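You operate a simulated robot arm through the tools that you are given. There is no shell and no other tool. Be economical: measure what you need, move in short steps, check, and stop when the job is done.

You are at the controls of a simulated two-armed robot. One attempt, no reset.

## Task
Hold the small yellow-handled tray on the low bench steady with one hand and put the yellow square plug in it with the other.

It is judged by the outcome, as a careful person would: the job done as asked, and still so three seconds after it is handed in. It fails if anything else is knocked over, pushed out of place, dropped, spilled or broken.

## Robot
Two 7-joint arms with two-finger parallel grippers on one trunk, on a base that drives. Base frame: it is fixed to the floor where the robot stands at the start and does not move with it; the origin is under the middle of the robot, x ahead of it, y to its left, z up; the surface under the hand at the start is at about z = 800. Readings come in mm, rad, newtons and seconds.
The left shoulder is at the start at [-92, 119, 825], the right one opposite. With the tool pointing down near the work surface each hand reaches from about 140 to 580 mm from the robot's upright axis, wherever it stands, measured 20 degrees to its own side. Places, roughly: small yellow-handled tray [1750, 3750, 500]. Payload 3.43 kg a hand.
Tool frame (each hand has its own): the origin (TCP) lies between the finger pads and is the grasp point; the fingertips stand 30 mm ahead of it; z points along the fingers, y is the line along which they close. Largest opening 94 mm; finger width 28, thickness 10; the body of the gripper, 50 by 96 mm, starts 55 mm behind the TCP.
Orientation is that of the tool frame in the base frame, as [roll, pitch, yaw] about the fixed x, y, z axes, in that order (R = Rz(yaw) Ry(pitch) Rx(roll)). With the fingers straight down and closing along the base's y, the tool's x points along the base's -x, its y along +y and its z along -z.

## Interface
- The arms move only by the tool step_arm. It takes "left_commands", "right_commands" or both (then of equal length, played together; a hand with none holds still); each is a list of rows, each a list of 7 numbers: the shift along the tool's x, y, z in units of 300 mm (1.0 is 300 mm), then the turn, a rotation vector about the tool's x, y, z in units of 60 degrees (1.0 is 60 degrees), then the finger opening in cm, from 0 to 9.4. In form: [[x, y, z, wx, wy, wz, hand], ...]. A call has 1 to 10 rows; each row is the pose to reach, as a shift and turn from the pose commanded when the call began, along the tool's axes at that moment. A call with a number of a shift or a turn outside -1 to 1 is refused whole. Each row takes 0.2 s and may step no farther than 50 mm and 0.15 rad from the row before; otherwise, or with a gripper value out of range, the whole call is refused. A pose out of reach is approached as far as the arm can. The call stops where the force on the tool passes 40 N (or 10 N more than at its start, if that is more) or the arm is blocked; 0.2 s more then pass. The fingers move at their own pace (about 153 mm/s each) and stop on an object; they squeeze with about 44 N. The grip force told is the motor's: it shows also when the fingers shut on nothing. Time passes only in rows, and 0.2 s behind the last, so rows that repeat a pose let the fingers close. It gives the time, the measured TCP pose, the force on the tool (base axes), the opening and the grip force at its end, in the units of the frame above (readings bear some noise), with the torque about the TCP (base axes, N m) and any sound that the robot's microphone picked up, and new pictures: "pictures" is both (left out), scene, wrist or none (wrist: the cameras of the hands that moved).
- Cameras (640 x 400 px; columns grow to the right, rows downward): "scene" is now at [22.2, 30.7, 1527.5]; the picture's right is [0.41, -0.91, 0.00], its down [-0.74, -0.33, -0.59] and it looks along [0.53, 0.24, -0.81] (base axes); focal length 290 px, centre (320, 200). "left" rides on the left gripper at [76, -14, -102] in its tool frame; the picture's right is [0.18, 0.98, 0.00], its down [-0.75, 0.14, -0.64] and it looks along [-0.63, 0.12, 0.77] (tool axes); focal length 243 px, centre (320, 200). "right" rides on the right gripper at [76, 14, -102] in its tool frame; the picture's right is [-0.18, 0.98, 0.00], its down [-0.75, -0.14, -0.64] and it looks along [-0.63, -0.12, 0.77] (tool axes); focal length 243 px, centre (320, 200). There is no depth. A picture from a camera that has moved, and an enlarged one, comes with that camera's place and axes in the base frame and with its lens.
- lift_body(by): slides the trunk up (or, below 0, down) by that many mm; the arms and the scene camera ride with it, the base frame stays. It gives what a move gives, with no picture.
- steer(legs): drives the robot by 1 to 6 legs, each [ahead, left, turn to the left] in mm, mm and rad, along the robot's own axes; the way and the turn of a leg run together, so that a leg with both is an arc; at most 1500 mm and 3.142 rad a leg. The arms and the cameras ride along, it lands a little off, and it stops where it bumps. It gives what a move gives, and a new picture of the scene camera.
- turn_head(pan, tilt): turns the head with the scene camera to pan (to the left, within 2.496 rad either way) and tilt (down, from -0.506 to 1.204), counted from straight ahead of the robot. It gives what a move gives, and a new picture of the scene camera.
- zoom(camera, box): a new picture of the part [left, top, right, bottom] of that camera's present view, enlarged. The clock stands still meanwhile.
- hand_in(): hands the job in; it is judged then, once.

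Go step by step. Nothing tells you exact positions but the pictures and the camera data: compare them with the known pose of the tool, close in by small moves and look again before you grip or let go. The budget is 120 turns and 260 pictures, counting those below and the enlarged ones. Unless the task says otherwise, let go and move clear before handing in, and close with one line.

The tools are called as name(argument=value, ...) on one line, values as JSON. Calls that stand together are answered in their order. step_arm: Moves the arms, as the interface text tells. Its arguments: {"type":"object","properties":{"left_commands":{"type":"array","items":{"type":"array","items":{"type":"number"}}},"right_commands":{"type":"array","items":{"type":"array","items":{"type":"number"}}},"pictures":{"type":"string","enum":["both","scene","wrist","none"]}},"required":[]} The other tools are called the same way: lift_body (by) slides the trunk up or down; steer (legs) drives the base; turn_head (pan, tilt) turns the head that bears the scene camera; zoom (camera, box) takes an enlarged picture of a part of a camera's view; hand_in () hands the job in.

At the start:

```text
time_s: 0.0
left_tcp_pos: [305.4, 302.8, 1018.6]
left_tcp_rot: [3.141, -0.001, -3.14]
left_ft_force: [1.0, -0.5, -0.6]
left_moment: [0.05, 0.02, -0.01]
left_opening: 93.9
left_grasp_force: 0.1
right_tcp_pos: [296.2, -23.6, 1053.3]
right_tcp_rot: [-3.141, -0.001, 3.141]
right_ft_force: [-0.8, 0.1, 0.9]
right_moment: [0.0, -0.04, 0.02]
right_opening: 94.1
right_grasp_force: 0.1
trunk travel left (down, up): [-250.0, 85.0]
robot x, y, heading: [2.1, 0.3, 0.0]
head pan, tilt: [0.421, 0.944]
```

scene: 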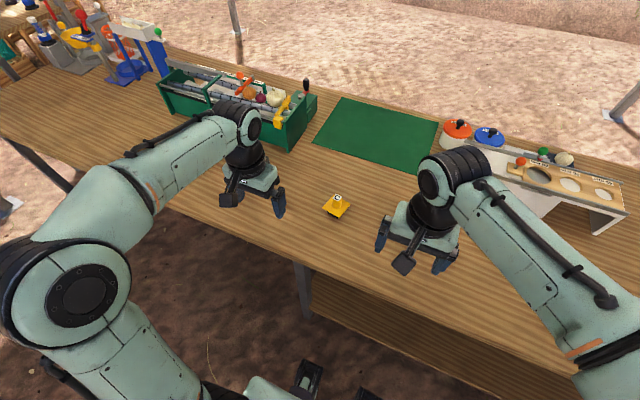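
right: 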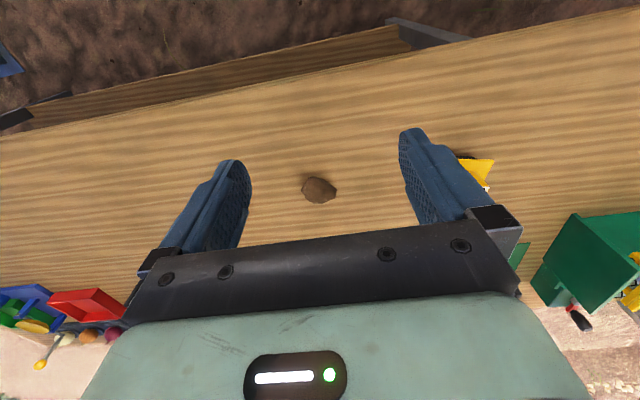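
left: 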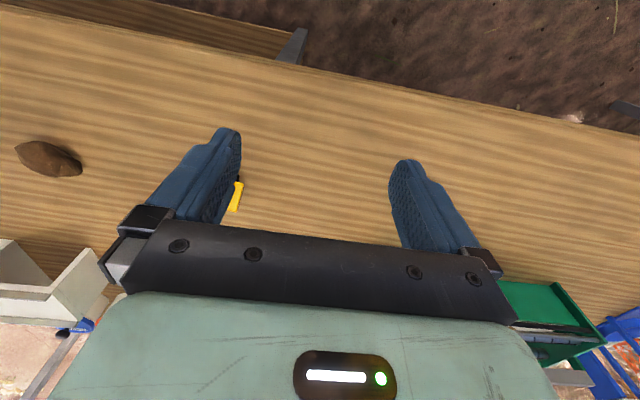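

The yellow plug seems to be on the bench near [500, 190, 810], between the hands. I'll enlarge it for a better look.

zoom(camera="scene", box=[280, 170, 400, 245])

turn_head(pan=1.1, tilt=0.3)

```text
5.33 times, centred on (340, 208) of scene
camera zoom: at [22.2, 30.7, 1527.5], right [0.41, -0.91, 0.0], down [-0.74, -0.33, -0.59], along [0.53, 0.24, -0.81], focal length 1545 px, centre (213, 160)
```

zoom: 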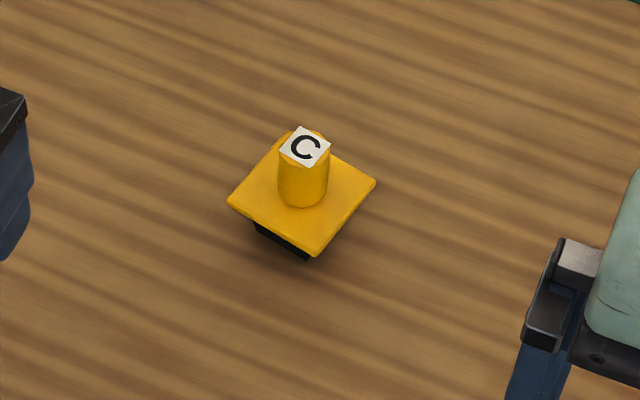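

```text
time_s: 1.1
left_tcp_pos: [304.7, 303.1, 1019.1]
left_tcp_rot: [3.141, 0.001, 3.141]
left_ft_force: [0.9, 0.1, 0.3]
left_moment: [-0.02, 0.04, -0.03]
left_opening: 94.1
left_grasp_force: 0.0
right_tcp_pos: [296.5, -23.4, 1053.3]
right_tcp_rot: [3.141, 0.0, 3.141]
right_ft_force: [0.7, -0.3, -0.1]
right_moment: [0.02, 0.04, 0.0]
right_opening: 94.0
right_grasp_force: 0.1
trunk travel left (down, up): [-250.0, 85.0]
robot x, y, heading: [-1.4, -0.3, 0.003]
head pan, tilt: [1.1, 0.3]
camera scene: at [-1.9, 84.1, 1583.0], right [0.89, -0.45, 0.0], down [-0.13, -0.26, -0.96], along [0.43, 0.85, -0.3], focal length 290 px, centre (320, 200)
```

scene: 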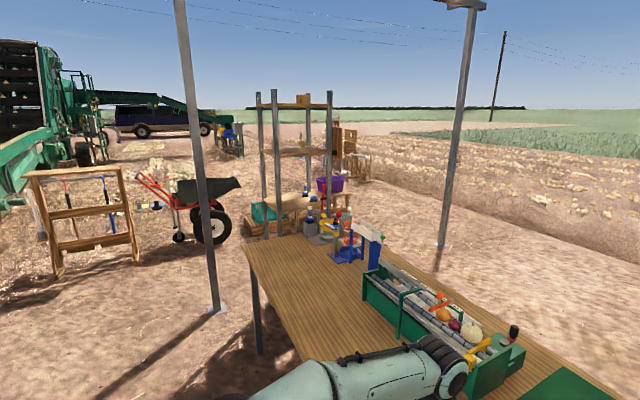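

Here the table runs leftward and the low bench is beyond its end. I'll zoom in on the bench.

zoom(camera="scene", box=[230, 150, 390, 250])

zoom(camera="right", box=[400, 130, 520, 205])

```text
4.00 times, centred on (310, 200) of scene
camera zoom: at [-1.9, 84.1, 1583.0], right [0.89, -0.45, 0.0], down [-0.13, -0.26, -0.96], along [0.43, 0.85, -0.3], focal length 1158 px, centre (360, 200)
```

zoom: 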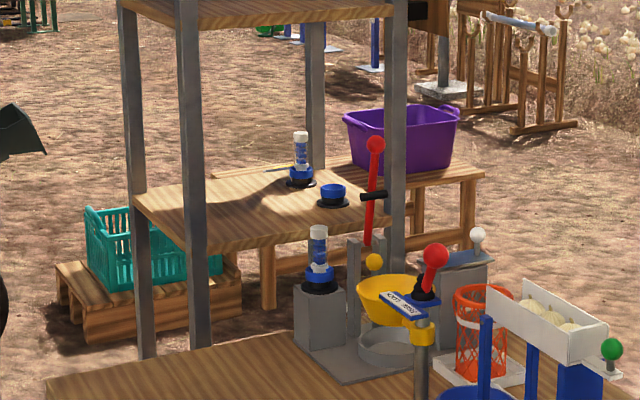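

```text
5.33 times, centred on (460, 168) of right
camera zoom: at [219.8, -8.1, 1156.6], right [0.18, 0.98, 0.0], down [0.75, -0.14, 0.64], along [0.63, -0.12, -0.77], focal length 1294 px, centre (-427, 373)
```

zoom: 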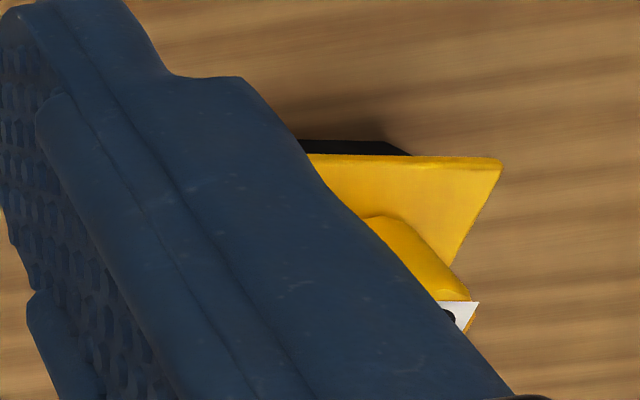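

The plug has a square flange about 58 mm wide, yawed about -11°, centred near (485, 186). Its round knob tops out near z = 863. I'll bring the left hand above it, turned to match.

step_arm(left_commands=[[-0.1, -0.065, 0.03, 0, 0, 0.03, 9.4], [-0.2, -0.13, 0.06, 0, 0, 0.06, 9.4], [-0.3, -0.194, 0.1, 0, 0, 0.09, 9.4], [-0.4, -0.258, 0.15, 0, 0, 0.13, 9.4], [-0.5, -0.323, 0.2, 0, 0, 0.16, 9.4], [-0.603, -0.388, 0.25, 0, 0, 0.19, 9.4], [-0.603, -0.388, 0.25, 0, 0, 0.19, 9.4]], pictures="wrist")

turn_head(pan=0.42, tilt=0.94)

```text
time_s: 2.6
left_tcp_pos: [485.7, 186.0, 943.6]
left_tcp_rot: [3.14, -0.001, 2.943]
left_ft_force: [0.1, 0.1, -0.1]
left_moment: [0.02, 0.02, 0.0]
left_opening: 93.7
left_grasp_force: 0.0
right_tcp_pos: [295.2, -22.6, 1053.2]
right_tcp_rot: [-3.141, -0.001, -3.141]
right_ft_force: [-0.2, 0.3, -0.2]
right_moment: [0.01, -0.01, -0.02]
right_opening: 94.0
right_grasp_force: 0.1
trunk travel left (down, up): [-250.0, 85.0]
robot x, y, heading: [-2.8, 2.2, -0.001]
head pan, tilt: [1.1, 0.3]
camera left: at [409.2, 187.7, 1046.0], right [0.01, 1.0, 0.0], down [0.77, -0.01, 0.64], along [0.64, -0.01, -0.77], focal length 243 px, centre (320, 200)
```

left: 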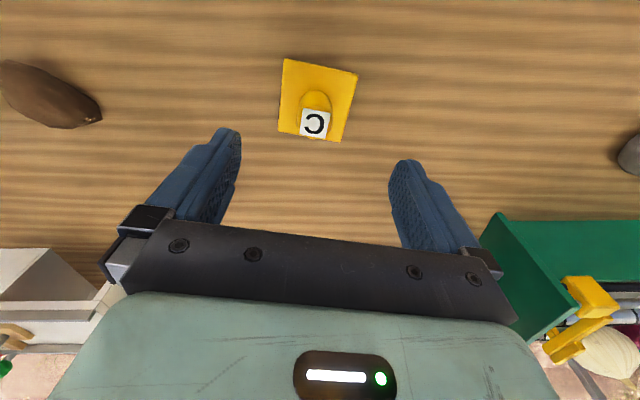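

```text
time_s: 3.7
left_tcp_pos: [485.9, 186.6, 944.0]
left_tcp_rot: [-3.141, 0.001, 2.942]
left_ft_force: [0.3, 0.3, 0.2]
left_moment: [-0.02, 0.03, 0.0]
left_opening: 94.0
left_grasp_force: 0.1
right_tcp_pos: [296.1, -23.6, 1054.8]
right_tcp_rot: [3.142, -0.001, -3.141]
right_ft_force: [-0.3, 0.2, -0.2]
right_moment: [0.02, -0.01, -0.01]
right_opening: 94.1
right_grasp_force: 0.0
trunk travel left (down, up): [-250.0, 85.0]
robot x, y, heading: [-2.9, -0.4, 0.0]
head pan, tilt: [0.421, 0.941]
camera scene: at [22.4, 30.9, 1527.8], right [0.41, -0.91, 0.0], down [-0.74, -0.33, -0.59], along [0.54, 0.24, -0.81], focal length 290 px, centre (320, 200)
```

scene: 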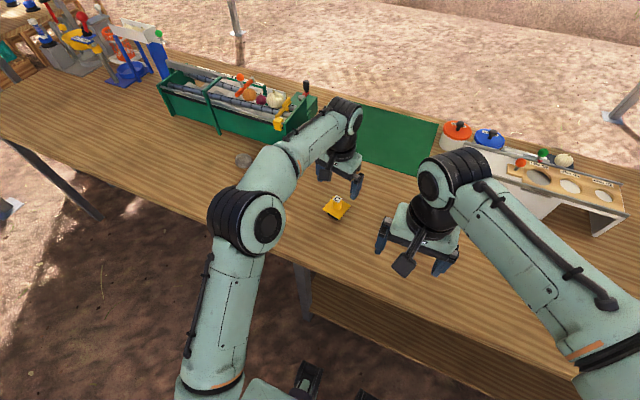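

The wrist view agrees: plug centre near (484, 184) and yaw -11.4°. I'll descend around the knob with the fingertips just above the flange and grip it.

step_arm(left_commands=[[0.005, -0.009, 0.1, 0, 0, 0, 9.4], [0.005, -0.009, 0.2, 0, 0, 0, 9.4], [0.005, -0.009, 0.295, 0, 0, 0, 9.4], [0.005, -0.009, 0.295, 0, 0, 0, 9.4]], pictures="both")

zoom(camera="scene", box=[280, 150, 400, 225])

```text
time_s: 4.7
left_tcp_pos: [484.2, 183.3, 856.4]
left_tcp_rot: [-3.14, 0.0, 2.942]
left_ft_force: [-0.2, -0.6, -0.1]
left_moment: [0.0, 0.01, 0.01]
left_opening: 94.0
left_grasp_force: 0.0
right_tcp_pos: [295.9, -23.1, 1053.7]
right_tcp_rot: [3.14, 0.0, -3.141]
right_ft_force: [-0.1, -0.4, -0.4]
right_moment: [0.04, 0.01, 0.01]
right_opening: 94.1
right_grasp_force: 0.1
trunk travel left (down, up): [-250.0, 85.0]
robot x, y, heading: [3.4, 4.0, -0.0]
head pan, tilt: [0.421, 0.941]
camera scene: at [22.2, 30.7, 1527.8], right [0.41, -0.91, 0.0], down [-0.74, -0.33, -0.59], along [0.54, 0.24, -0.81], focal length 290 px, centre (320, 200)
camera left: at [407.3, 185.5, 958.1], right [0.01, 1.0, 0.0], down [0.77, -0.01, 0.64], along [0.64, -0.01, -0.77], focal length 243 px, centre (320, 200)
```

scene: 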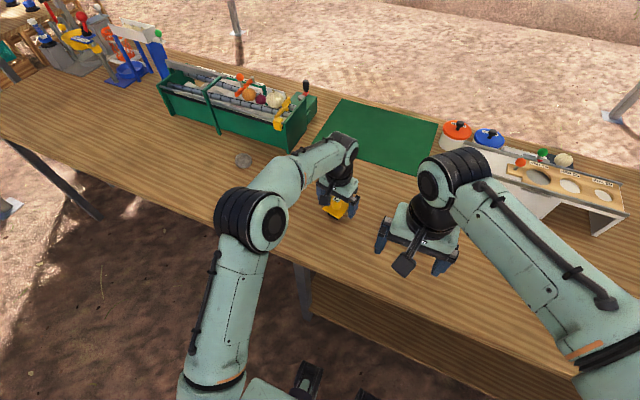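
left: 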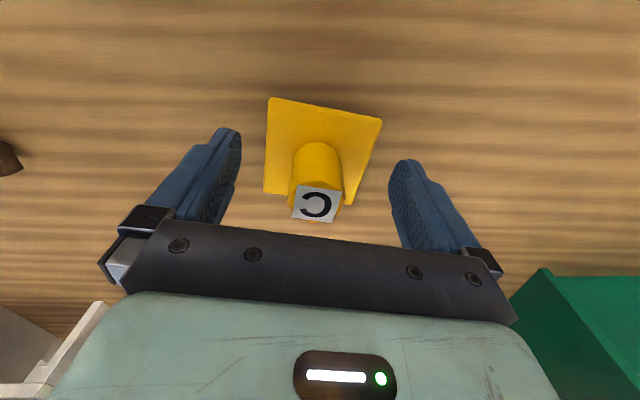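

```text
5.33 times, centred on (340, 188) of scene
camera zoom: at [22.2, 30.7, 1527.8], right [0.41, -0.91, 0.0], down [-0.74, -0.33, -0.59], along [0.54, 0.24, -0.81], focal length 1545 px, centre (213, 267)
```

zoom: 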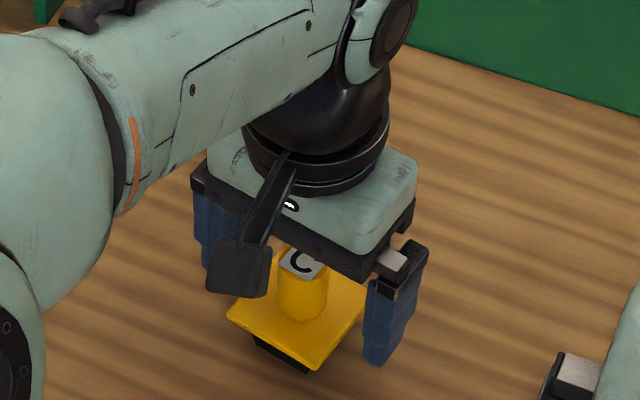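

The fingers straddle the knob and everything lines up, so I'll close them.

step_arm(left_commands=[[0, 0, 0, 0, 0, 0, 4], [0, 0, 0, 0, 0, 0, 2], [0, 0, 0, 0, 0, 0, 1], [0, 0, 0, 0, 0, 0, 1]], pictures="wrist")

```text
time_s: 5.7
left_tcp_pos: [484.0, 183.7, 856.6]
left_tcp_rot: [-3.141, -0.002, 2.943]
left_ft_force: [0.5, -0.2, 0.4]
left_moment: [0.02, 0.0, 0.0]
left_opening: 58.9
left_grasp_force: 44.1
right_tcp_pos: [296.5, -24.4, 1051.8]
right_tcp_rot: [-3.141, 0.0, -3.141]
right_ft_force: [-0.2, -0.2, -0.1]
right_moment: [-0.05, -0.02, 0.0]
right_opening: 93.9
right_grasp_force: 0.1
trunk travel left (down, up): [-250.0, 85.0]
robot x, y, heading: [0.6, -1.3, -0.002]
head pan, tilt: [0.421, 0.941]
camera left: at [407.4, 185.4, 958.2], right [0.01, 1.0, 0.0], down [0.77, -0.01, 0.64], along [0.64, -0.01, -0.77], focal length 243 px, centre (320, 200)
```

left: 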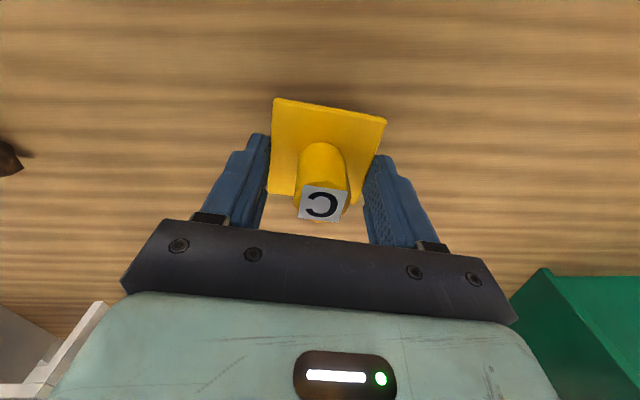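

The tips closed on the flange, which is 59 mm wide. I'll reopen, rise 12 mm and grip the knob instead.

step_arm(left_commands=[[0, 0, 0, 0, 0, 0, 9.4], [0, 0, 0, 0, 0, 0, 9.4], [0, 0, -0.04, 0, 0, 0, 9.4], [0, 0, -0.04, 0, 0, 0, 4], [0, 0, -0.04, 0, 0, 0, 1], [0, 0, -0.04, 0, 0, 0, 1], [0, 0, -0.04, 0, 0, 0, 1]], pictures="wrist")

```text
time_s: 7.3
left_tcp_pos: [483.3, 183.5, 869.7]
left_tcp_rot: [-3.14, -0.001, 2.941]
left_ft_force: [-0.1, 0.4, -0.2]
left_moment: [0.02, 0.03, -0.01]
left_opening: 27.2
left_grasp_force: 44.3
right_tcp_pos: [296.7, -23.6, 1053.0]
right_tcp_rot: [-3.141, 0.002, 3.141]
right_ft_force: [0.4, -0.3, -1.1]
right_moment: [0.0, 0.03, -0.01]
right_opening: 94.1
right_grasp_force: 0.0
trunk travel left (down, up): [-250.0, 85.0]
robot x, y, heading: [2.4, -0.8, -0.001]
head pan, tilt: [0.421, 0.941]
camera left: at [407.2, 185.4, 970.3], right [0.01, 1.0, 0.0], down [0.77, -0.01, 0.64], along [0.64, -0.01, -0.77], focal length 243 px, centre (320, 200)
```

left: 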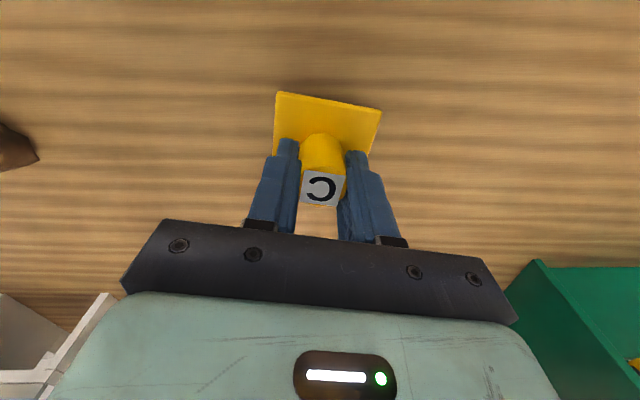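

The knob is gripped at 27 mm. I'll lift and pull the hand in to a carrying pose.

step_arm(left_commands=[[0, 0, -0.1, 0, 0, 0, 1], [0, 0, -0.25, 0, 0, 0, 1], [0.12, 0.02, -0.35, 0, 0, 0, 1], [0.25, 0.03, -0.42, 0, 0, 0, 1], [0.38, 0.05, -0.5, 0, 0, 0, 1], [0.51, 0.07, -0.5, 0, 0, 0, 1], [0.63, 0.08, -0.5, 0, 0, 0, 1]], pictures="both")

```text
time_s: 8.9
left_tcp_pos: [302.3, 244.3, 1017.6]
left_tcp_rot: [3.142, -0.002, 2.942]
left_ft_force: [-0.7, 0.6, 0.3]
left_moment: [0.02, 0.01, -0.02]
left_opening: 26.8
left_grasp_force: 44.8
right_tcp_pos: [295.7, -23.3, 1053.2]
right_tcp_rot: [-3.142, 0.002, 3.14]
right_ft_force: [-0.7, 0.1, -0.8]
right_moment: [0.01, 0.01, 0.04]
right_opening: 94.0
right_grasp_force: 0.0
trunk travel left (down, up): [-250.0, 85.0]
robot x, y, heading: [1.5, -0.3, 0.004]
head pan, tilt: [0.421, 0.941]
camera scene: at [21.3, 31.0, 1527.8], right [0.41, -0.91, 0.0], down [-0.74, -0.33, -0.59], along [0.54, 0.24, -0.81], focal length 290 px, centre (320, 200)
camera left: at [225.3, 246.2, 1119.4], right [0.01, 1.0, 0.0], down [0.77, -0.01, 0.64], along [0.64, -0.01, -0.77], focal length 243 px, centre (320, 200)
```

scene: 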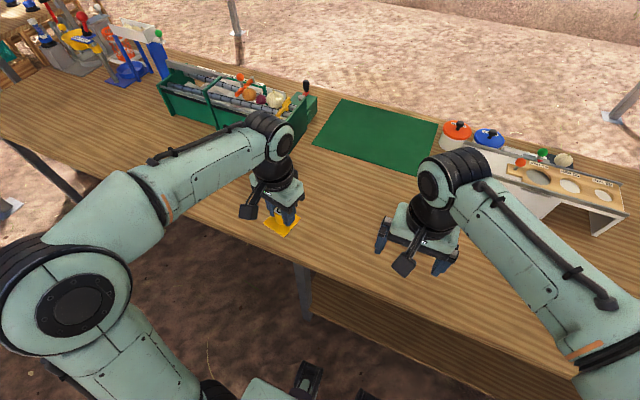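
left: 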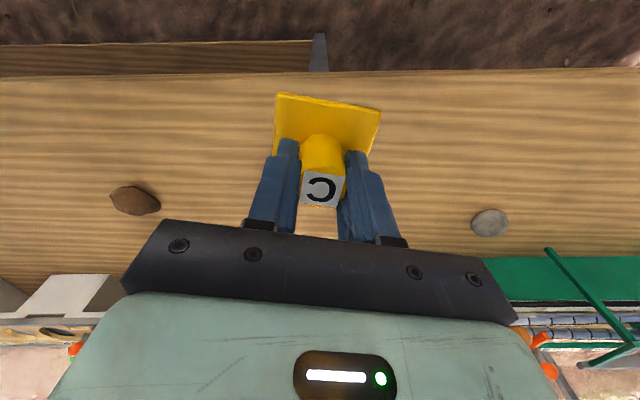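

The plug is held firmly. The near table edge is at x≈290, the table ends at y≈1700, and there's a roof post near (145, 2285). I'll back away from the table, slide left, and look again.

steer(legs=[[-500, 0, 0], [0, 1400, 0]])

turn_head(pan=0.7, tilt=0.35)

```text
time_s: 23.9
left_tcp_pos: [-181.3, 1640.9, 1016.9]
left_tcp_rot: [-3.14, -0.001, 2.925]
left_ft_force: [0.6, -0.4, 0.4]
left_moment: [0.01, 0.0, 0.0]
left_opening: 27.1
left_grasp_force: 44.0
right_tcp_pos: [-193.2, 1374.1, 1053.7]
right_tcp_rot: [-3.14, 0.0, 3.125]
right_ft_force: [-0.1, -0.2, -0.3]
right_moment: [-0.03, -0.01, -0.01]
right_opening: 93.8
right_grasp_force: 0.0
trunk travel left (down, up): [-250.0, 85.0]
robot x, y, heading: [-487.1, 1403.1, -0.016]
head pan, tilt: [0.421, 0.941]
camera scene: at [-465.7, 1431.5, 1527.8], right [0.39, -0.92, 0.0], down [-0.74, -0.32, -0.59], along [0.54, 0.23, -0.81], focal length 290 px, centre (320, 200)
```

scene: 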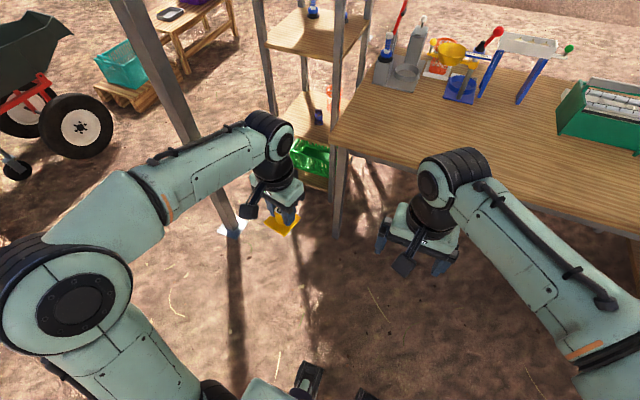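

```text
time_s: 24.9
left_tcp_pos: [-180.9, 1640.0, 1017.5]
left_tcp_rot: [-3.141, -0.001, 2.928]
left_ft_force: [-0.1, 0.3, -0.8]
left_moment: [0.0, 0.0, 0.01]
left_opening: 27.0
left_grasp_force: 44.1
right_tcp_pos: [-192.1, 1373.5, 1052.7]
right_tcp_rot: [3.142, 0.0, 3.125]
right_ft_force: [-0.4, -0.3, -0.3]
right_moment: [-0.04, 0.0, 0.0]
right_opening: 94.0
right_grasp_force: 0.0
trunk travel left (down, up): [-250.0, 85.0]
robot x, y, heading: [-490.0, 1405.1, -0.012]
head pan, tilt: [0.7, 0.351]
camera scene: at [-460.8, 1461.4, 1578.3], right [0.63, -0.77, 0.0], down [-0.27, -0.22, -0.94], along [0.73, 0.59, -0.34], focal length 290 px, centre (320, 200)
```

scene: 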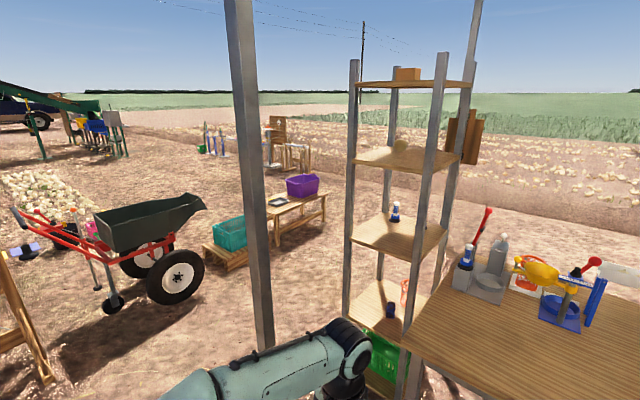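

Now the low bench is visible with the purple tub, and a tray appears to sit at its near end. I'll zoom in.

zoom(camera="scene", box=[200, 150, 360, 250])

turn_head(pan=0.6, tilt=0.75)

```text
4.00 times, centred on (280, 200) of scene
camera zoom: at [-460.8, 1461.4, 1578.3], right [0.63, -0.77, 0.0], down [-0.27, -0.22, -0.94], along [0.73, 0.59, -0.34], focal length 1158 px, centre (480, 200)
```

zoom: 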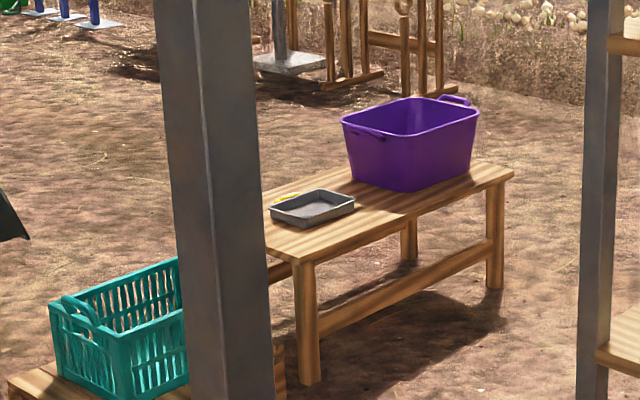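

```text
time_s: 25.8
left_tcp_pos: [-180.8, 1639.6, 1018.0]
left_tcp_rot: [-3.141, 0.0, 2.927]
left_ft_force: [0.7, 0.2, -1.2]
left_moment: [0.01, -0.02, -0.03]
left_opening: 26.8
left_grasp_force: 44.2
right_tcp_pos: [-190.9, 1375.0, 1053.3]
right_tcp_rot: [-3.141, -0.001, 3.126]
right_ft_force: [0.4, 0.5, 0.2]
right_moment: [0.01, 0.0, -0.02]
right_opening: 94.2
right_grasp_force: 0.1
trunk travel left (down, up): [-250.0, 85.0]
robot x, y, heading: [-485.8, 1400.3, -0.014]
head pan, tilt: [0.6, 0.75]
camera scene: at [-463.9, 1448.4, 1542.7], right [0.55, -0.83, 0.0], down [-0.57, -0.38, -0.73], along [0.61, 0.4, -0.68], focal length 290 px, centre (320, 200)
```

scene: 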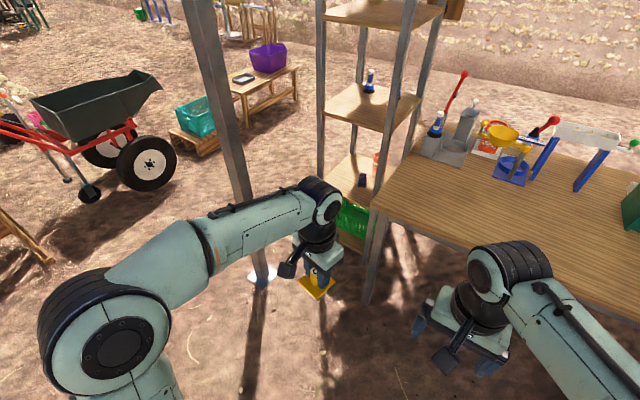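

The tray is a grey pan at the near end of the low bench. The bench's long near edge runs along x at about y≈3500–3600. I'll slide left past the roof post and look again.

steer(legs=[[0, 1390, 0.014]])

turn_head(pan=0.3, tilt=0.45)

```text
time_s: 38.1
left_tcp_pos: [-184.7, 3033.9, 1017.2]
left_tcp_rot: [3.14, -0.001, 2.952]
left_ft_force: [0.6, 0.3, -1.3]
left_moment: [-0.02, -0.01, 0.02]
left_opening: 26.8
left_grasp_force: 44.0
right_tcp_pos: [-188.0, 2766.2, 1054.2]
right_tcp_rot: [-3.141, -0.002, -3.132]
right_ft_force: [-1.0, 0.2, 0.2]
right_moment: [0.02, 0.01, -0.01]
right_opening: 94.2
right_grasp_force: 0.1
trunk travel left (down, up): [-250.0, 85.0]
robot x, y, heading: [-481.3, 2783.5, 0.015]
head pan, tilt: [0.6, 0.75]
camera scene: at [-461.7, 2834.6, 1542.7], right [0.57, -0.82, 0.0], down [-0.56, -0.39, -0.73], along [0.6, 0.42, -0.68], focal length 290 px, centre (320, 200)
```

scene: 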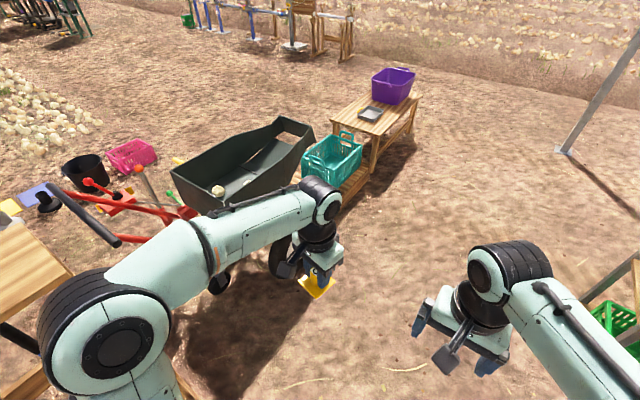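

```text
time_s: 38.9
left_tcp_pos: [-184.2, 3033.7, 1017.4]
left_tcp_rot: [3.141, -0.001, 2.953]
left_ft_force: [-0.1, 0.3, -1.2]
left_moment: [0.01, -0.02, -0.01]
left_opening: 27.0
left_grasp_force: 44.4
right_tcp_pos: [-189.1, 2767.4, 1052.4]
right_tcp_rot: [-3.141, 0.0, -3.131]
right_ft_force: [-0.1, -0.4, -0.6]
right_moment: [0.01, 0.0, 0.01]
right_opening: 94.2
right_grasp_force: 0.0
trunk travel left (down, up): [-250.0, 85.0]
robot x, y, heading: [-485.6, 2786.0, 0.007]
head pan, tilt: [0.3, 0.45]
camera scene: at [-442.1, 2815.2, 1569.1], right [0.31, -0.95, 0.0], down [-0.41, -0.13, -0.9], along [0.86, 0.28, -0.44], focal length 290 px, centre (320, 200)
```

scene: 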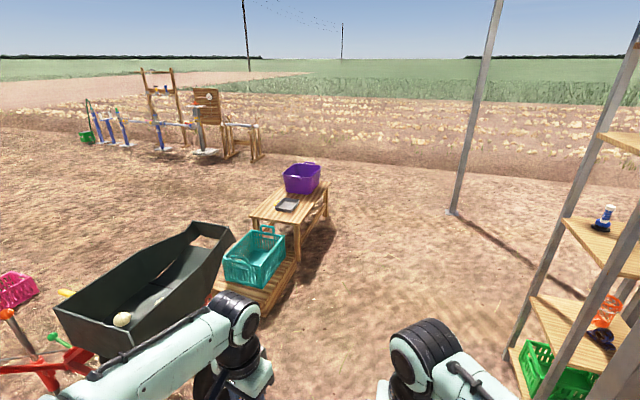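

The bench occupies about x 1233–2052, y 3520–3930, top near z 478, with the tray around (1575, 3740). I'll drive along to x≈1575, turn to face it and look.

steer(legs=[[1500, 0, -0.007], [555, 0, 0], [0, 0, 1.57]])

turn_head(pan=0.0, tilt=0.75)

```text
time_s: 52.9
left_tcp_pos: [1326.1, 3111.1, 1017.5]
left_tcp_rot: [3.141, 0.0, -1.759]
left_ft_force: [-1.0, 0.3, -1.3]
left_moment: [-0.01, 0.02, 0.0]
left_opening: 26.7
left_grasp_force: 44.0
right_tcp_pos: [1593.0, 3108.2, 1053.1]
right_tcp_rot: [-3.14, 0.001, -1.561]
right_ft_force: [-0.1, 0.9, 0.4]
right_moment: [0.01, 0.02, 0.0]
right_opening: 94.1
right_grasp_force: 0.1
trunk travel left (down, up): [-250.0, 85.0]
robot x, y, heading: [1573.1, 2813.1, 1.578]
head pan, tilt: [0.3, 0.45]
camera scene: at [1545.0, 2855.4, 1569.1], right [0.95, 0.31, 0.0], down [0.13, -0.41, -0.9], along [-0.28, 0.86, -0.44], focal length 290 px, centre (320, 200)
```

scene: 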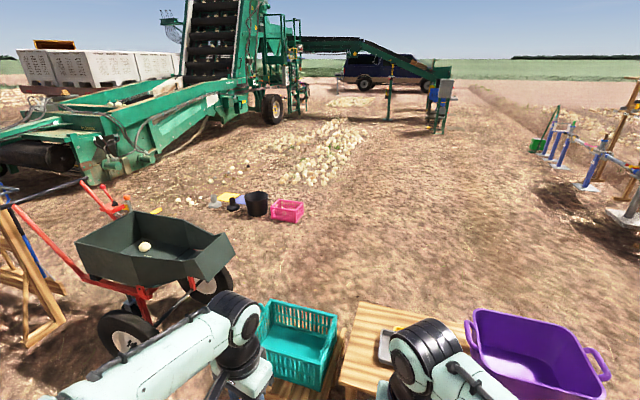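

```text
time_s: 53.7
left_tcp_pos: [1325.4, 3111.3, 1017.2]
left_tcp_rot: [-3.141, 0.001, -1.759]
left_ft_force: [-0.3, 0.2, -0.6]
left_moment: [0.03, 0.03, -0.04]
left_opening: 26.5
left_grasp_force: 43.8
right_tcp_pos: [1593.2, 3107.5, 1053.0]
right_tcp_rot: [3.14, 0.001, -1.561]
right_ft_force: [-0.3, 0.5, -1.0]
right_moment: [-0.01, 0.01, 0.0]
right_opening: 93.9
right_grasp_force: 0.1
trunk travel left (down, up): [-250.0, 85.0]
robot x, y, heading: [1572.9, 2809.3, 1.588]
head pan, tilt: [0.0, 0.75]
camera scene: at [1572.1, 2850.7, 1542.7], right [1.0, 0.01, 0.0], down [0.01, -0.68, -0.73], along [-0.01, 0.73, -0.68], focal length 290 px, centre (320, 200)
```

scene: 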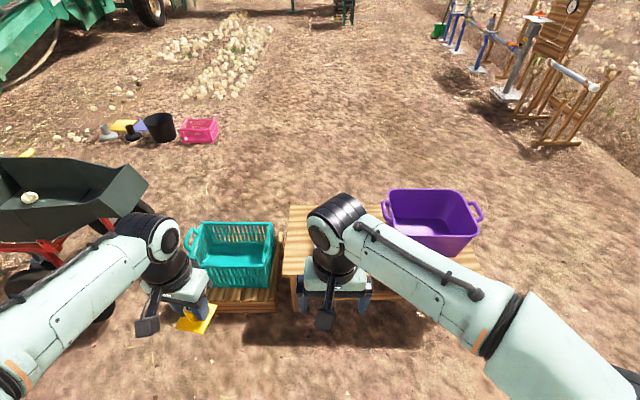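

The right arm hides the tray. I'll move that hand outward to clear the view.

step_arm(right_commands=[[0.03, -0.15, 0, 0, 0, 0, 9.4], [0.06, -0.3, 0, 0, 0, 0, 9.4], [0.1, -0.45, 0, 0, 0, 0, 9.4], [0.1, -0.6, 0, 0, 0, 0, 9.4], [0.1, -0.75, 0, 0, 0, 0, 9.4], [0.1, -0.85, 0, 0, 0, 0, 9.4]], pictures="scene")

zoom(camera="scene", box=[260, 190, 420, 290])

```text
time_s: 55.1
left_tcp_pos: [1325.3, 3111.7, 1017.8]
left_tcp_rot: [-3.14, 0.0, -1.759]
left_ft_force: [0.5, 0.5, -0.6]
left_moment: [0.02, 0.01, -0.02]
left_opening: 27.0
left_grasp_force: 44.1
right_tcp_pos: [1849.8, 3080.3, 1051.4]
right_tcp_rot: [3.141, 0.001, -1.558]
right_ft_force: [-0.2, 0.2, 0.3]
right_moment: [-0.02, 0.02, -0.01]
right_opening: 94.3
right_grasp_force: 0.0
trunk travel left (down, up): [-250.0, 85.0]
robot x, y, heading: [1570.0, 2807.5, 1.579]
head pan, tilt: [0.0, 0.75]
camera scene: at [1572.5, 2850.8, 1542.7], right [1.0, 0.01, 0.0], down [0.01, -0.68, -0.73], along [-0.01, 0.73, -0.68], focal length 290 px, centre (320, 200)
```

scene: 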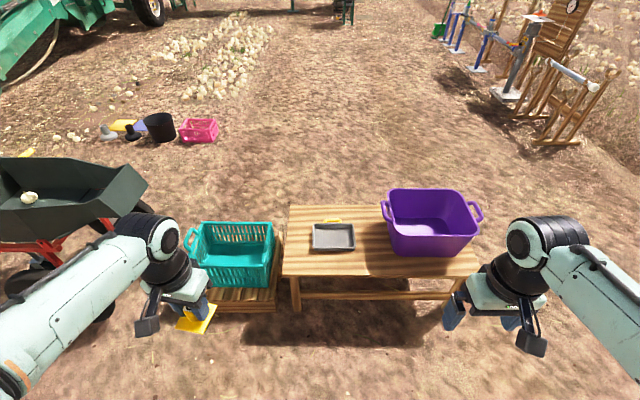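

```text
4.00 times, centred on (340, 240) of scene
camera zoom: at [1572.5, 2850.8, 1542.7], right [1.0, 0.01, 0.0], down [0.01, -0.68, -0.73], along [-0.01, 0.73, -0.68], focal length 1158 px, centre (240, 40)
```

zoom: 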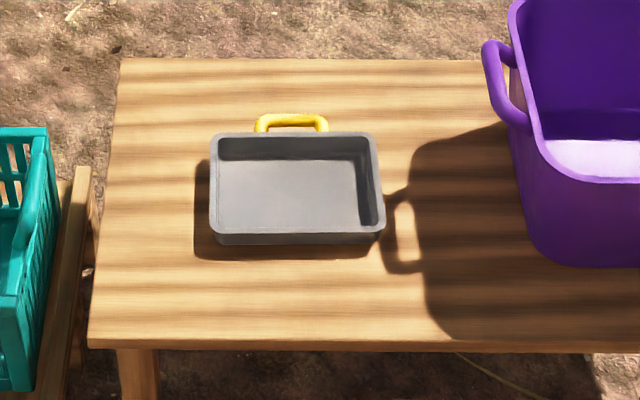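

The grey pan has its yellow handle on the far side. The tray spans about x 1530–1730, y 3655–3813, with the handle at y≈3825. I'll look down to judge my base's footprint before driving in.

turn_head(pan=0.0, tilt=1.2)

```text
time_s: 56.0
left_tcp_pos: [1326.9, 3112.2, 1017.3]
left_tcp_rot: [3.141, 0.002, -1.759]
left_ft_force: [0.6, 0.3, 0.3]
left_moment: [-0.03, -0.04, 0.01]
left_opening: 26.6
left_grasp_force: 44.4
right_tcp_pos: [1848.5, 3080.5, 1052.9]
right_tcp_rot: [3.141, -0.001, -1.56]
right_ft_force: [0.0, 0.6, -0.1]
right_moment: [0.02, -0.01, -0.05]
right_opening: 94.1
right_grasp_force: 0.2
trunk travel left (down, up): [-250.0, 85.0]
robot x, y, heading: [1573.7, 2809.7, 1.585]
head pan, tilt: [0.0, 1.201]
camera scene: at [1572.6, 2823.8, 1511.0], right [1.0, 0.01, 0.0], down [0.01, -0.93, -0.36], along [0.0, 0.36, -0.93], focal length 290 px, centre (320, 200)
```

scene: 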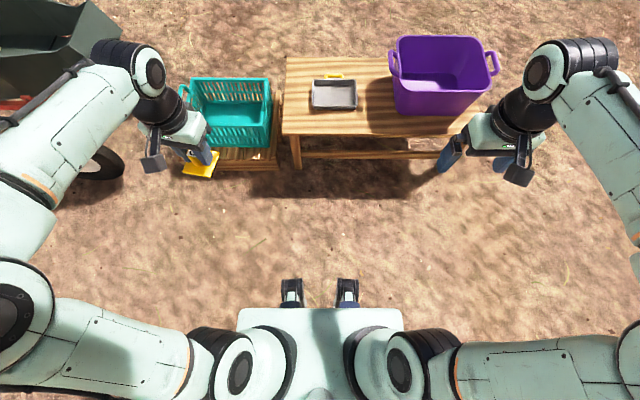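

The base's front casters reach only about 140 mm ahead of the axis, so I can stand with the axis about 240 mm from the bench edge. I'll drive in, shifting a little right.

steer(legs=[[470, -45, -0.012]])

lift_body(by=-150)

turn_head(pan=0.0, tilt=0.95)

```text
time_s: 58.9
left_tcp_pos: [1371.3, 3583.0, 1017.6]
left_tcp_rot: [-3.141, 0.0, -1.767]
left_ft_force: [0.6, -0.5, -1.1]
left_moment: [-0.03, 0.0, -0.04]
left_opening: 26.6
left_grasp_force: 43.9
right_tcp_pos: [1893.7, 3546.9, 1052.8]
right_tcp_rot: [-3.141, 0.001, -1.569]
right_ft_force: [0.2, 0.0, -0.1]
right_moment: [-0.02, -0.05, 0.01]
right_opening: 93.6
right_grasp_force: 0.0
trunk travel left (down, up): [-250.0, 85.0]
robot x, y, heading: [1612.9, 3279.0, 1.573]
head pan, tilt: [0.0, 1.201]
camera scene: at [1615.1, 3293.2, 1510.9], right [1.0, 0.0, 0.0], down [0.0, -0.93, -0.36], along [0.0, 0.36, -0.93], focal length 290 px, centre (320, 200)
```

scene: 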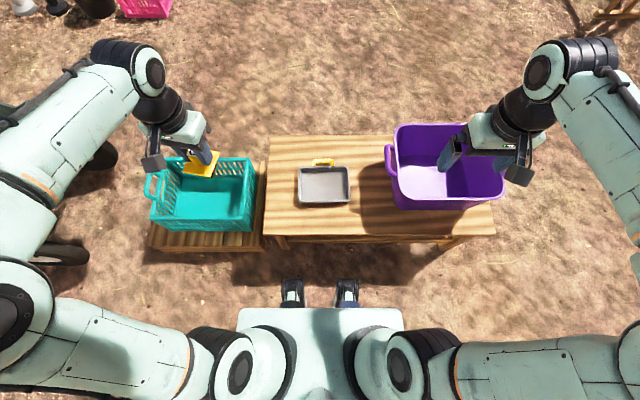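

```text
time_s: 60.6
left_tcp_pos: [1370.8, 3582.4, 867.9]
left_tcp_rot: [-3.141, -0.001, -1.767]
left_ft_force: [0.2, -0.5, -0.4]
left_moment: [-0.04, 0.03, -0.01]
left_opening: 26.6
left_grasp_force: 44.3
right_tcp_pos: [1895.1, 3545.8, 902.0]
right_tcp_rot: [3.141, 0.001, -1.569]
right_ft_force: [-0.4, -0.4, 0.2]
right_moment: [0.01, 0.02, -0.01]
right_opening: 93.9
right_grasp_force: 0.0
trunk travel left (down, up): [-100.0, 235.0]
robot x, y, heading: [1615.8, 3283.7, 1.573]
head pan, tilt: [0.0, 1.201]
```

```text
time_s: 61.4
left_tcp_pos: [1371.4, 3582.2, 867.7]
left_tcp_rot: [-3.141, 0.0, -1.766]
left_ft_force: [1.0, -1.0, -0.6]
left_moment: [0.01, 0.04, 0.01]
left_opening: 26.9
left_grasp_force: 44.5
right_tcp_pos: [1895.0, 3545.8, 901.4]
right_tcp_rot: [-3.141, -0.002, -1.568]
right_ft_force: [-0.4, -0.3, 0.7]
right_moment: [0.01, -0.01, -0.03]
right_opening: 93.7
right_grasp_force: 0.0
trunk travel left (down, up): [-100.0, 235.0]
robot x, y, heading: [1615.8, 3279.8, 1.571]
head pan, tilt: [0.0, 0.949]
camera scene: at [1615.0, 3330.1, 1375.7], right [1.0, 0.0, 0.0], down [0.0, -0.81, -0.58], along [0.0, 0.58, -0.81], focal length 290 px, centre (320, 200)
```

scene: 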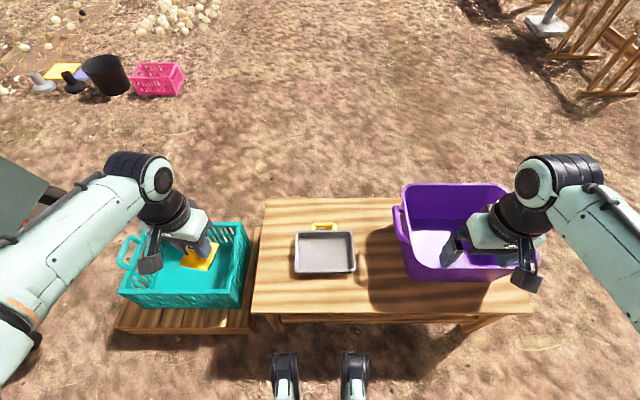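

Tray and handle are clearly in view, with the handle at about (1625, 3840, 505). I'll lower the trunk further, then move the right hand above the handle.

lift_body(by=-90)

zoom(camera="scene", box=[260, 180, 420, 280])

```text
time_s: 62.6
left_tcp_pos: [1370.6, 3583.5, 776.8]
left_tcp_rot: [-3.141, 0.0, -1.767]
left_ft_force: [0.1, -0.6, -0.6]
left_moment: [-0.02, 0.0, 0.02]
left_opening: 26.8
left_grasp_force: 43.7
right_tcp_pos: [1893.6, 3547.2, 811.4]
right_tcp_rot: [-3.141, -0.001, -1.569]
right_ft_force: [0.5, 0.1, 0.6]
right_moment: [0.01, -0.01, -0.01]
right_opening: 94.1
right_grasp_force: 0.0
trunk travel left (down, up): [-10.0, 325.0]
robot x, y, heading: [1618.7, 3279.4, 1.573]
head pan, tilt: [0.0, 0.949]
```

```text
4.00 times, centred on (340, 230) of scene
camera zoom: at [1615.0, 3357.7, 1283.4], right [1.0, 0.0, 0.0], down [0.0, -0.81, -0.58], along [0.0, 0.58, -0.81], focal length 1158 px, centre (240, 80)
```

zoom: 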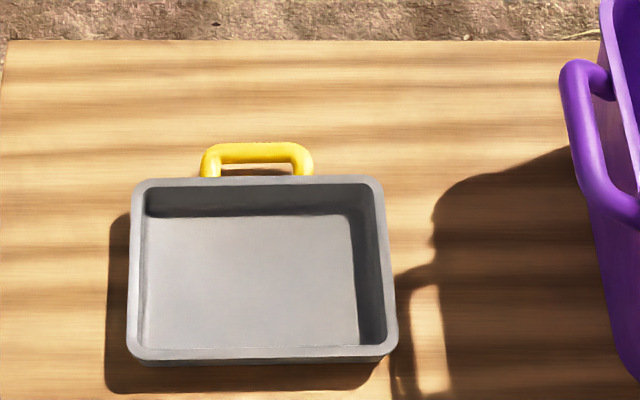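

I'll edge 50 mm closer for comfortable reach. Then the right hand goes over the handle, turning so the fingers close along base y across the bar.

steer(legs=[[50, 0, 0]])

step_arm(right_commands=[[-0.09, 0.1, 0, 0, 0, -0.11, 9.4], [-0.18, 0.2, 0, 0, 0, -0.22, 9.4], [-0.27, 0.3, 0, 0, 0, -0.33, 9.4], [-0.36, 0.4, 0, 0, 0, -0.44, 9.4], [-0.46, 0.5, 0, 0, 0, -0.55, 9.4], [-0.56, 0.6, 0, 0, 0, -0.66, 9.4], [-0.65, 0.7, 0, 0, 0, -0.77, 9.4], [-0.74, 0.78, 0, 0, 0, -0.88, 9.4], [-0.82, 0.85, 0, 0, 0, -1.0, 9.4], [-0.82, 0.85, 0, 0, 0, -1.0, 9.4]], pictures="scene")

```text
time_s: 63.5
left_tcp_pos: [1370.9, 3633.9, 775.7]
left_tcp_rot: [-3.14, 0.0, -1.768]
left_ft_force: [0.6, -0.2, -0.3]
left_moment: [-0.02, -0.01, 0.02]
left_opening: 26.8
left_grasp_force: 44.2
right_tcp_pos: [1894.5, 3595.7, 811.9]
right_tcp_rot: [-3.141, 0.0, -1.569]
right_ft_force: [0.4, -0.3, -0.6]
right_moment: [0.03, 0.02, 0.01]
right_opening: 93.7
right_grasp_force: 0.1
trunk travel left (down, up): [-10.0, 325.0]
robot x, y, heading: [1614.5, 3325.6, 1.57]
head pan, tilt: [0.0, 0.949]
camera scene: at [1614.9, 3408.0, 1283.3], right [1.0, 0.0, 0.0], down [0.0, -0.81, -0.58], along [0.0, 0.58, -0.81], focal length 290 px, centre (320, 200)
```

scene: 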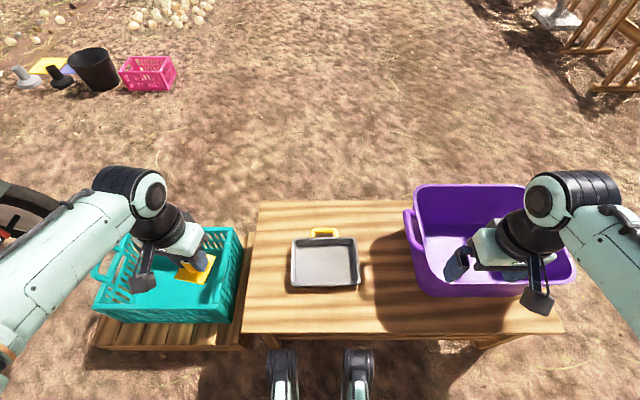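

```text
time_s: 65.7
left_tcp_pos: [1370.7, 3632.3, 778.1]
left_tcp_rot: [3.141, -0.001, -1.768]
left_ft_force: [-0.5, -0.1, -0.9]
left_moment: [0.0, 0.01, 0.02]
left_opening: 26.7
left_grasp_force: 43.8
right_tcp_pos: [1649.8, 3808.0, 804.6]
right_tcp_rot: [-3.141, 0.001, -0.519]
right_ft_force: [-0.8, -0.2, -0.4]
right_moment: [0.0, 0.02, -0.02]
right_opening: 93.9
right_grasp_force: 0.1
right hand out of reach, approached as far as the arm can: row 8, 9, 10
trunk travel left (down, up): [-10.0, 325.0]
robot x, y, heading: [1613.5, 3328.1, 1.573]
head pan, tilt: [0.0, 0.949]
camera scene: at [1614.9, 3407.2, 1283.4], right [1.0, 0.0, 0.0], down [0.0, -0.81, -0.58], along [0.0, 0.58, -0.81], focal length 290 px, centre (320, 200)
```

scene: 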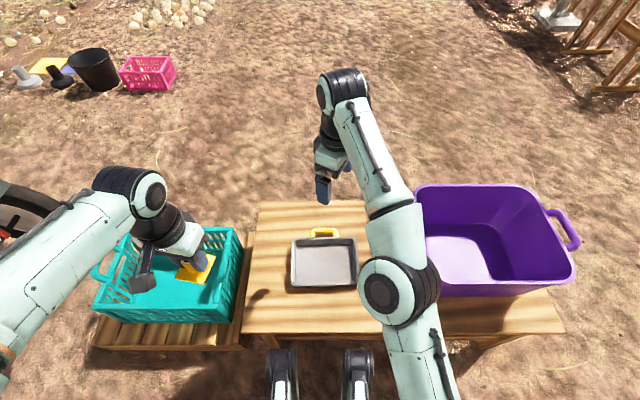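

High up the arm falls a bit short, but lower it should reach. I'll descend to about z = 620 while finishing the turn.

step_arm(right_commands=[[0, 0, 0.13, 0, 0, -0.1, 9.4], [0, 0, 0.26, 0, 0, -0.2, 9.4], [0, 0, 0.39, 0, 0, -0.3, 9.4], [0, 0, 0.52, 0, 0, -0.4, 9.4], [0, 0, 0.62, 0, 0, -0.498, 9.4], [0, 0, 0.62, 0, 0, -0.498, 9.4]], pictures="both")

```text
time_s: 67.1
left_tcp_pos: [1370.8, 3633.4, 777.1]
left_tcp_rot: [3.141, 0.0, -1.769]
left_ft_force: [0.1, -0.1, -1.1]
left_moment: [0.02, -0.01, 0.01]
left_opening: 26.9
left_grasp_force: 44.1
right_tcp_pos: [1648.1, 3809.1, 618.6]
right_tcp_rot: [-3.141, 0.0, 0.0]
right_ft_force: [-0.2, -0.3, 0.8]
right_moment: [-0.05, 0.01, 0.0]
right_opening: 94.0
right_grasp_force: 0.0
trunk travel left (down, up): [-10.0, 325.0]
robot x, y, heading: [1614.8, 3329.8, 1.57]
head pan, tilt: [0.0, 0.949]
camera scene: at [1614.9, 3407.3, 1283.4], right [1.0, 0.0, 0.0], down [0.0, -0.81, -0.58], along [0.0, 0.58, -0.81], focal length 290 px, centre (320, 200)
camera right: at [1725.2, 3795.3, 722.1], right [-0.18, -0.98, 0.0], down [-0.75, 0.14, 0.64], along [-0.63, 0.12, -0.77], focal length 243 px, centre (320, 200)
```

scene: 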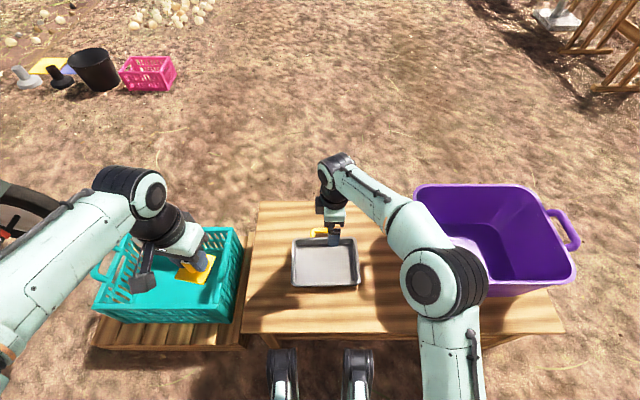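
right: 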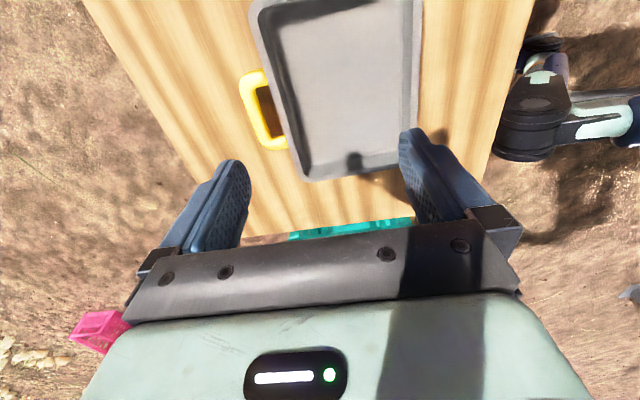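

Comparing the wrist and scene views shows the bench is lower than I assumed. The rim and handle are at z≈430, the handle centre is near (1629, 3891), and the bench edge is at y≈3580. I have room to edge 60 mm closer.

steer(legs=[[60, 0, 0]])

step_arm(right_commands=[[-0.03, -0.03, 0.1, 0, 0, 0, 6], [-0.06, -0.07, 0.23, 0, 0, 0, 6], [-0.06, -0.07, 0.23, 0, 0, 0, 6]], pictures="both")

```text
time_s: 68.0
left_tcp_pos: [1371.1, 3652.0, 776.3]
left_tcp_rot: [-3.141, -0.002, -1.762]
left_ft_force: [-0.5, -0.7, -0.9]
left_moment: [0.0, 0.0, 0.01]
left_opening: 26.7
left_grasp_force: 43.9
right_tcp_pos: [1648.5, 3829.5, 618.3]
right_tcp_rot: [-3.14, -0.001, 0.004]
right_ft_force: [-0.8, 0.3, 0.2]
right_moment: [-0.03, 0.0, 0.0]
right_opening: 94.0
right_grasp_force: 0.0
trunk travel left (down, up): [-10.0, 325.0]
robot x, y, heading: [1614.7, 3349.1, 1.579]
head pan, tilt: [0.0, 0.949]
stopped in leg 1: the robot was blocked; the commanded pose is now the measured one
camera scene: at [1615.9, 3427.6, 1283.4], right [1.0, 0.01, 0.0], down [0.0, -0.81, -0.58], along [0.0, 0.58, -0.81], focal length 290 px, centre (320, 200)
```

scene: 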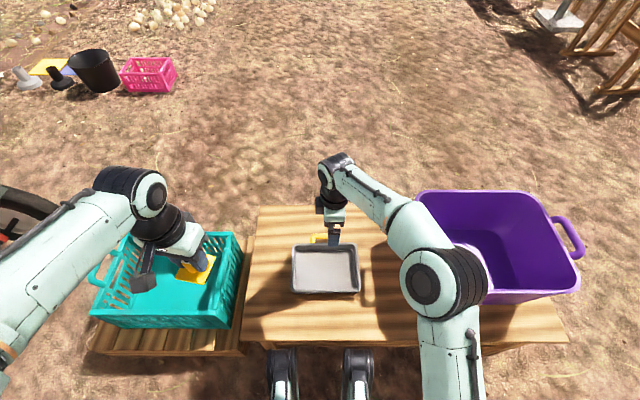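

```text
time_s: 68.8
left_tcp_pos: [1372.0, 3653.3, 775.1]
left_tcp_rot: [-3.141, -0.001, -1.764]
left_ft_force: [1.4, 0.0, -0.2]
left_moment: [0.01, -0.02, 0.04]
left_opening: 27.1
left_grasp_force: 44.0
right_tcp_pos: [1630.8, 3850.2, 548.5]
right_tcp_rot: [3.14, -0.001, 0.003]
right_ft_force: [0.2, 0.7, 0.9]
right_moment: [0.03, 0.0, -0.02]
right_opening: 60.3
right_grasp_force: 0.1
trunk travel left (down, up): [-10.0, 325.0]
robot x, y, heading: [1615.8, 3349.7, 1.577]
head pan, tilt: [0.0, 0.949]
camera scene: at [1615.9, 3428.1, 1283.4], right [1.0, 0.01, 0.0], down [0.0, -0.81, -0.58], along [0.0, 0.58, -0.81], focal length 290 px, centre (320, 200)
camera right: at [1707.2, 3837.5, 652.5], right [-0.18, -0.98, 0.0], down [-0.75, 0.14, 0.64], along [-0.63, 0.12, -0.77], focal length 243 px, centre (320, 200)
```

scene: 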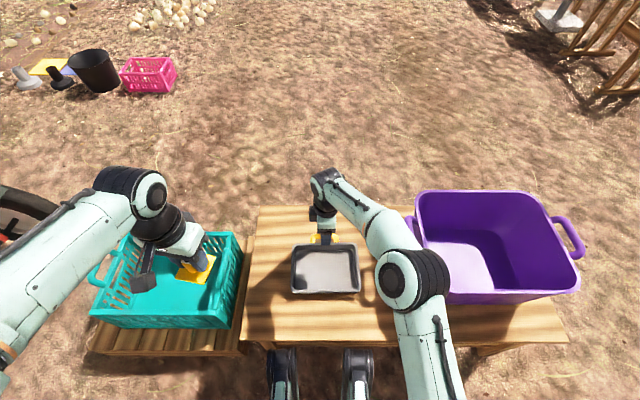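
right: 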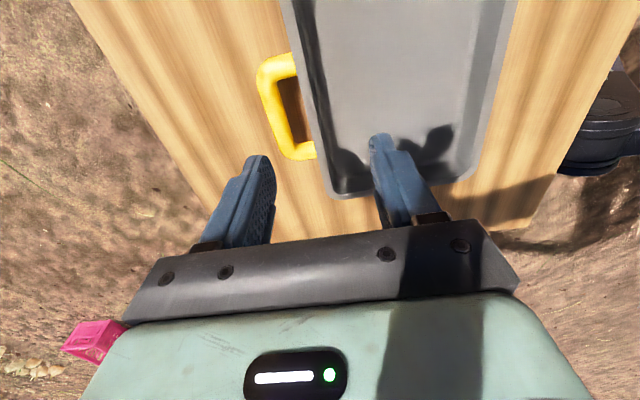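

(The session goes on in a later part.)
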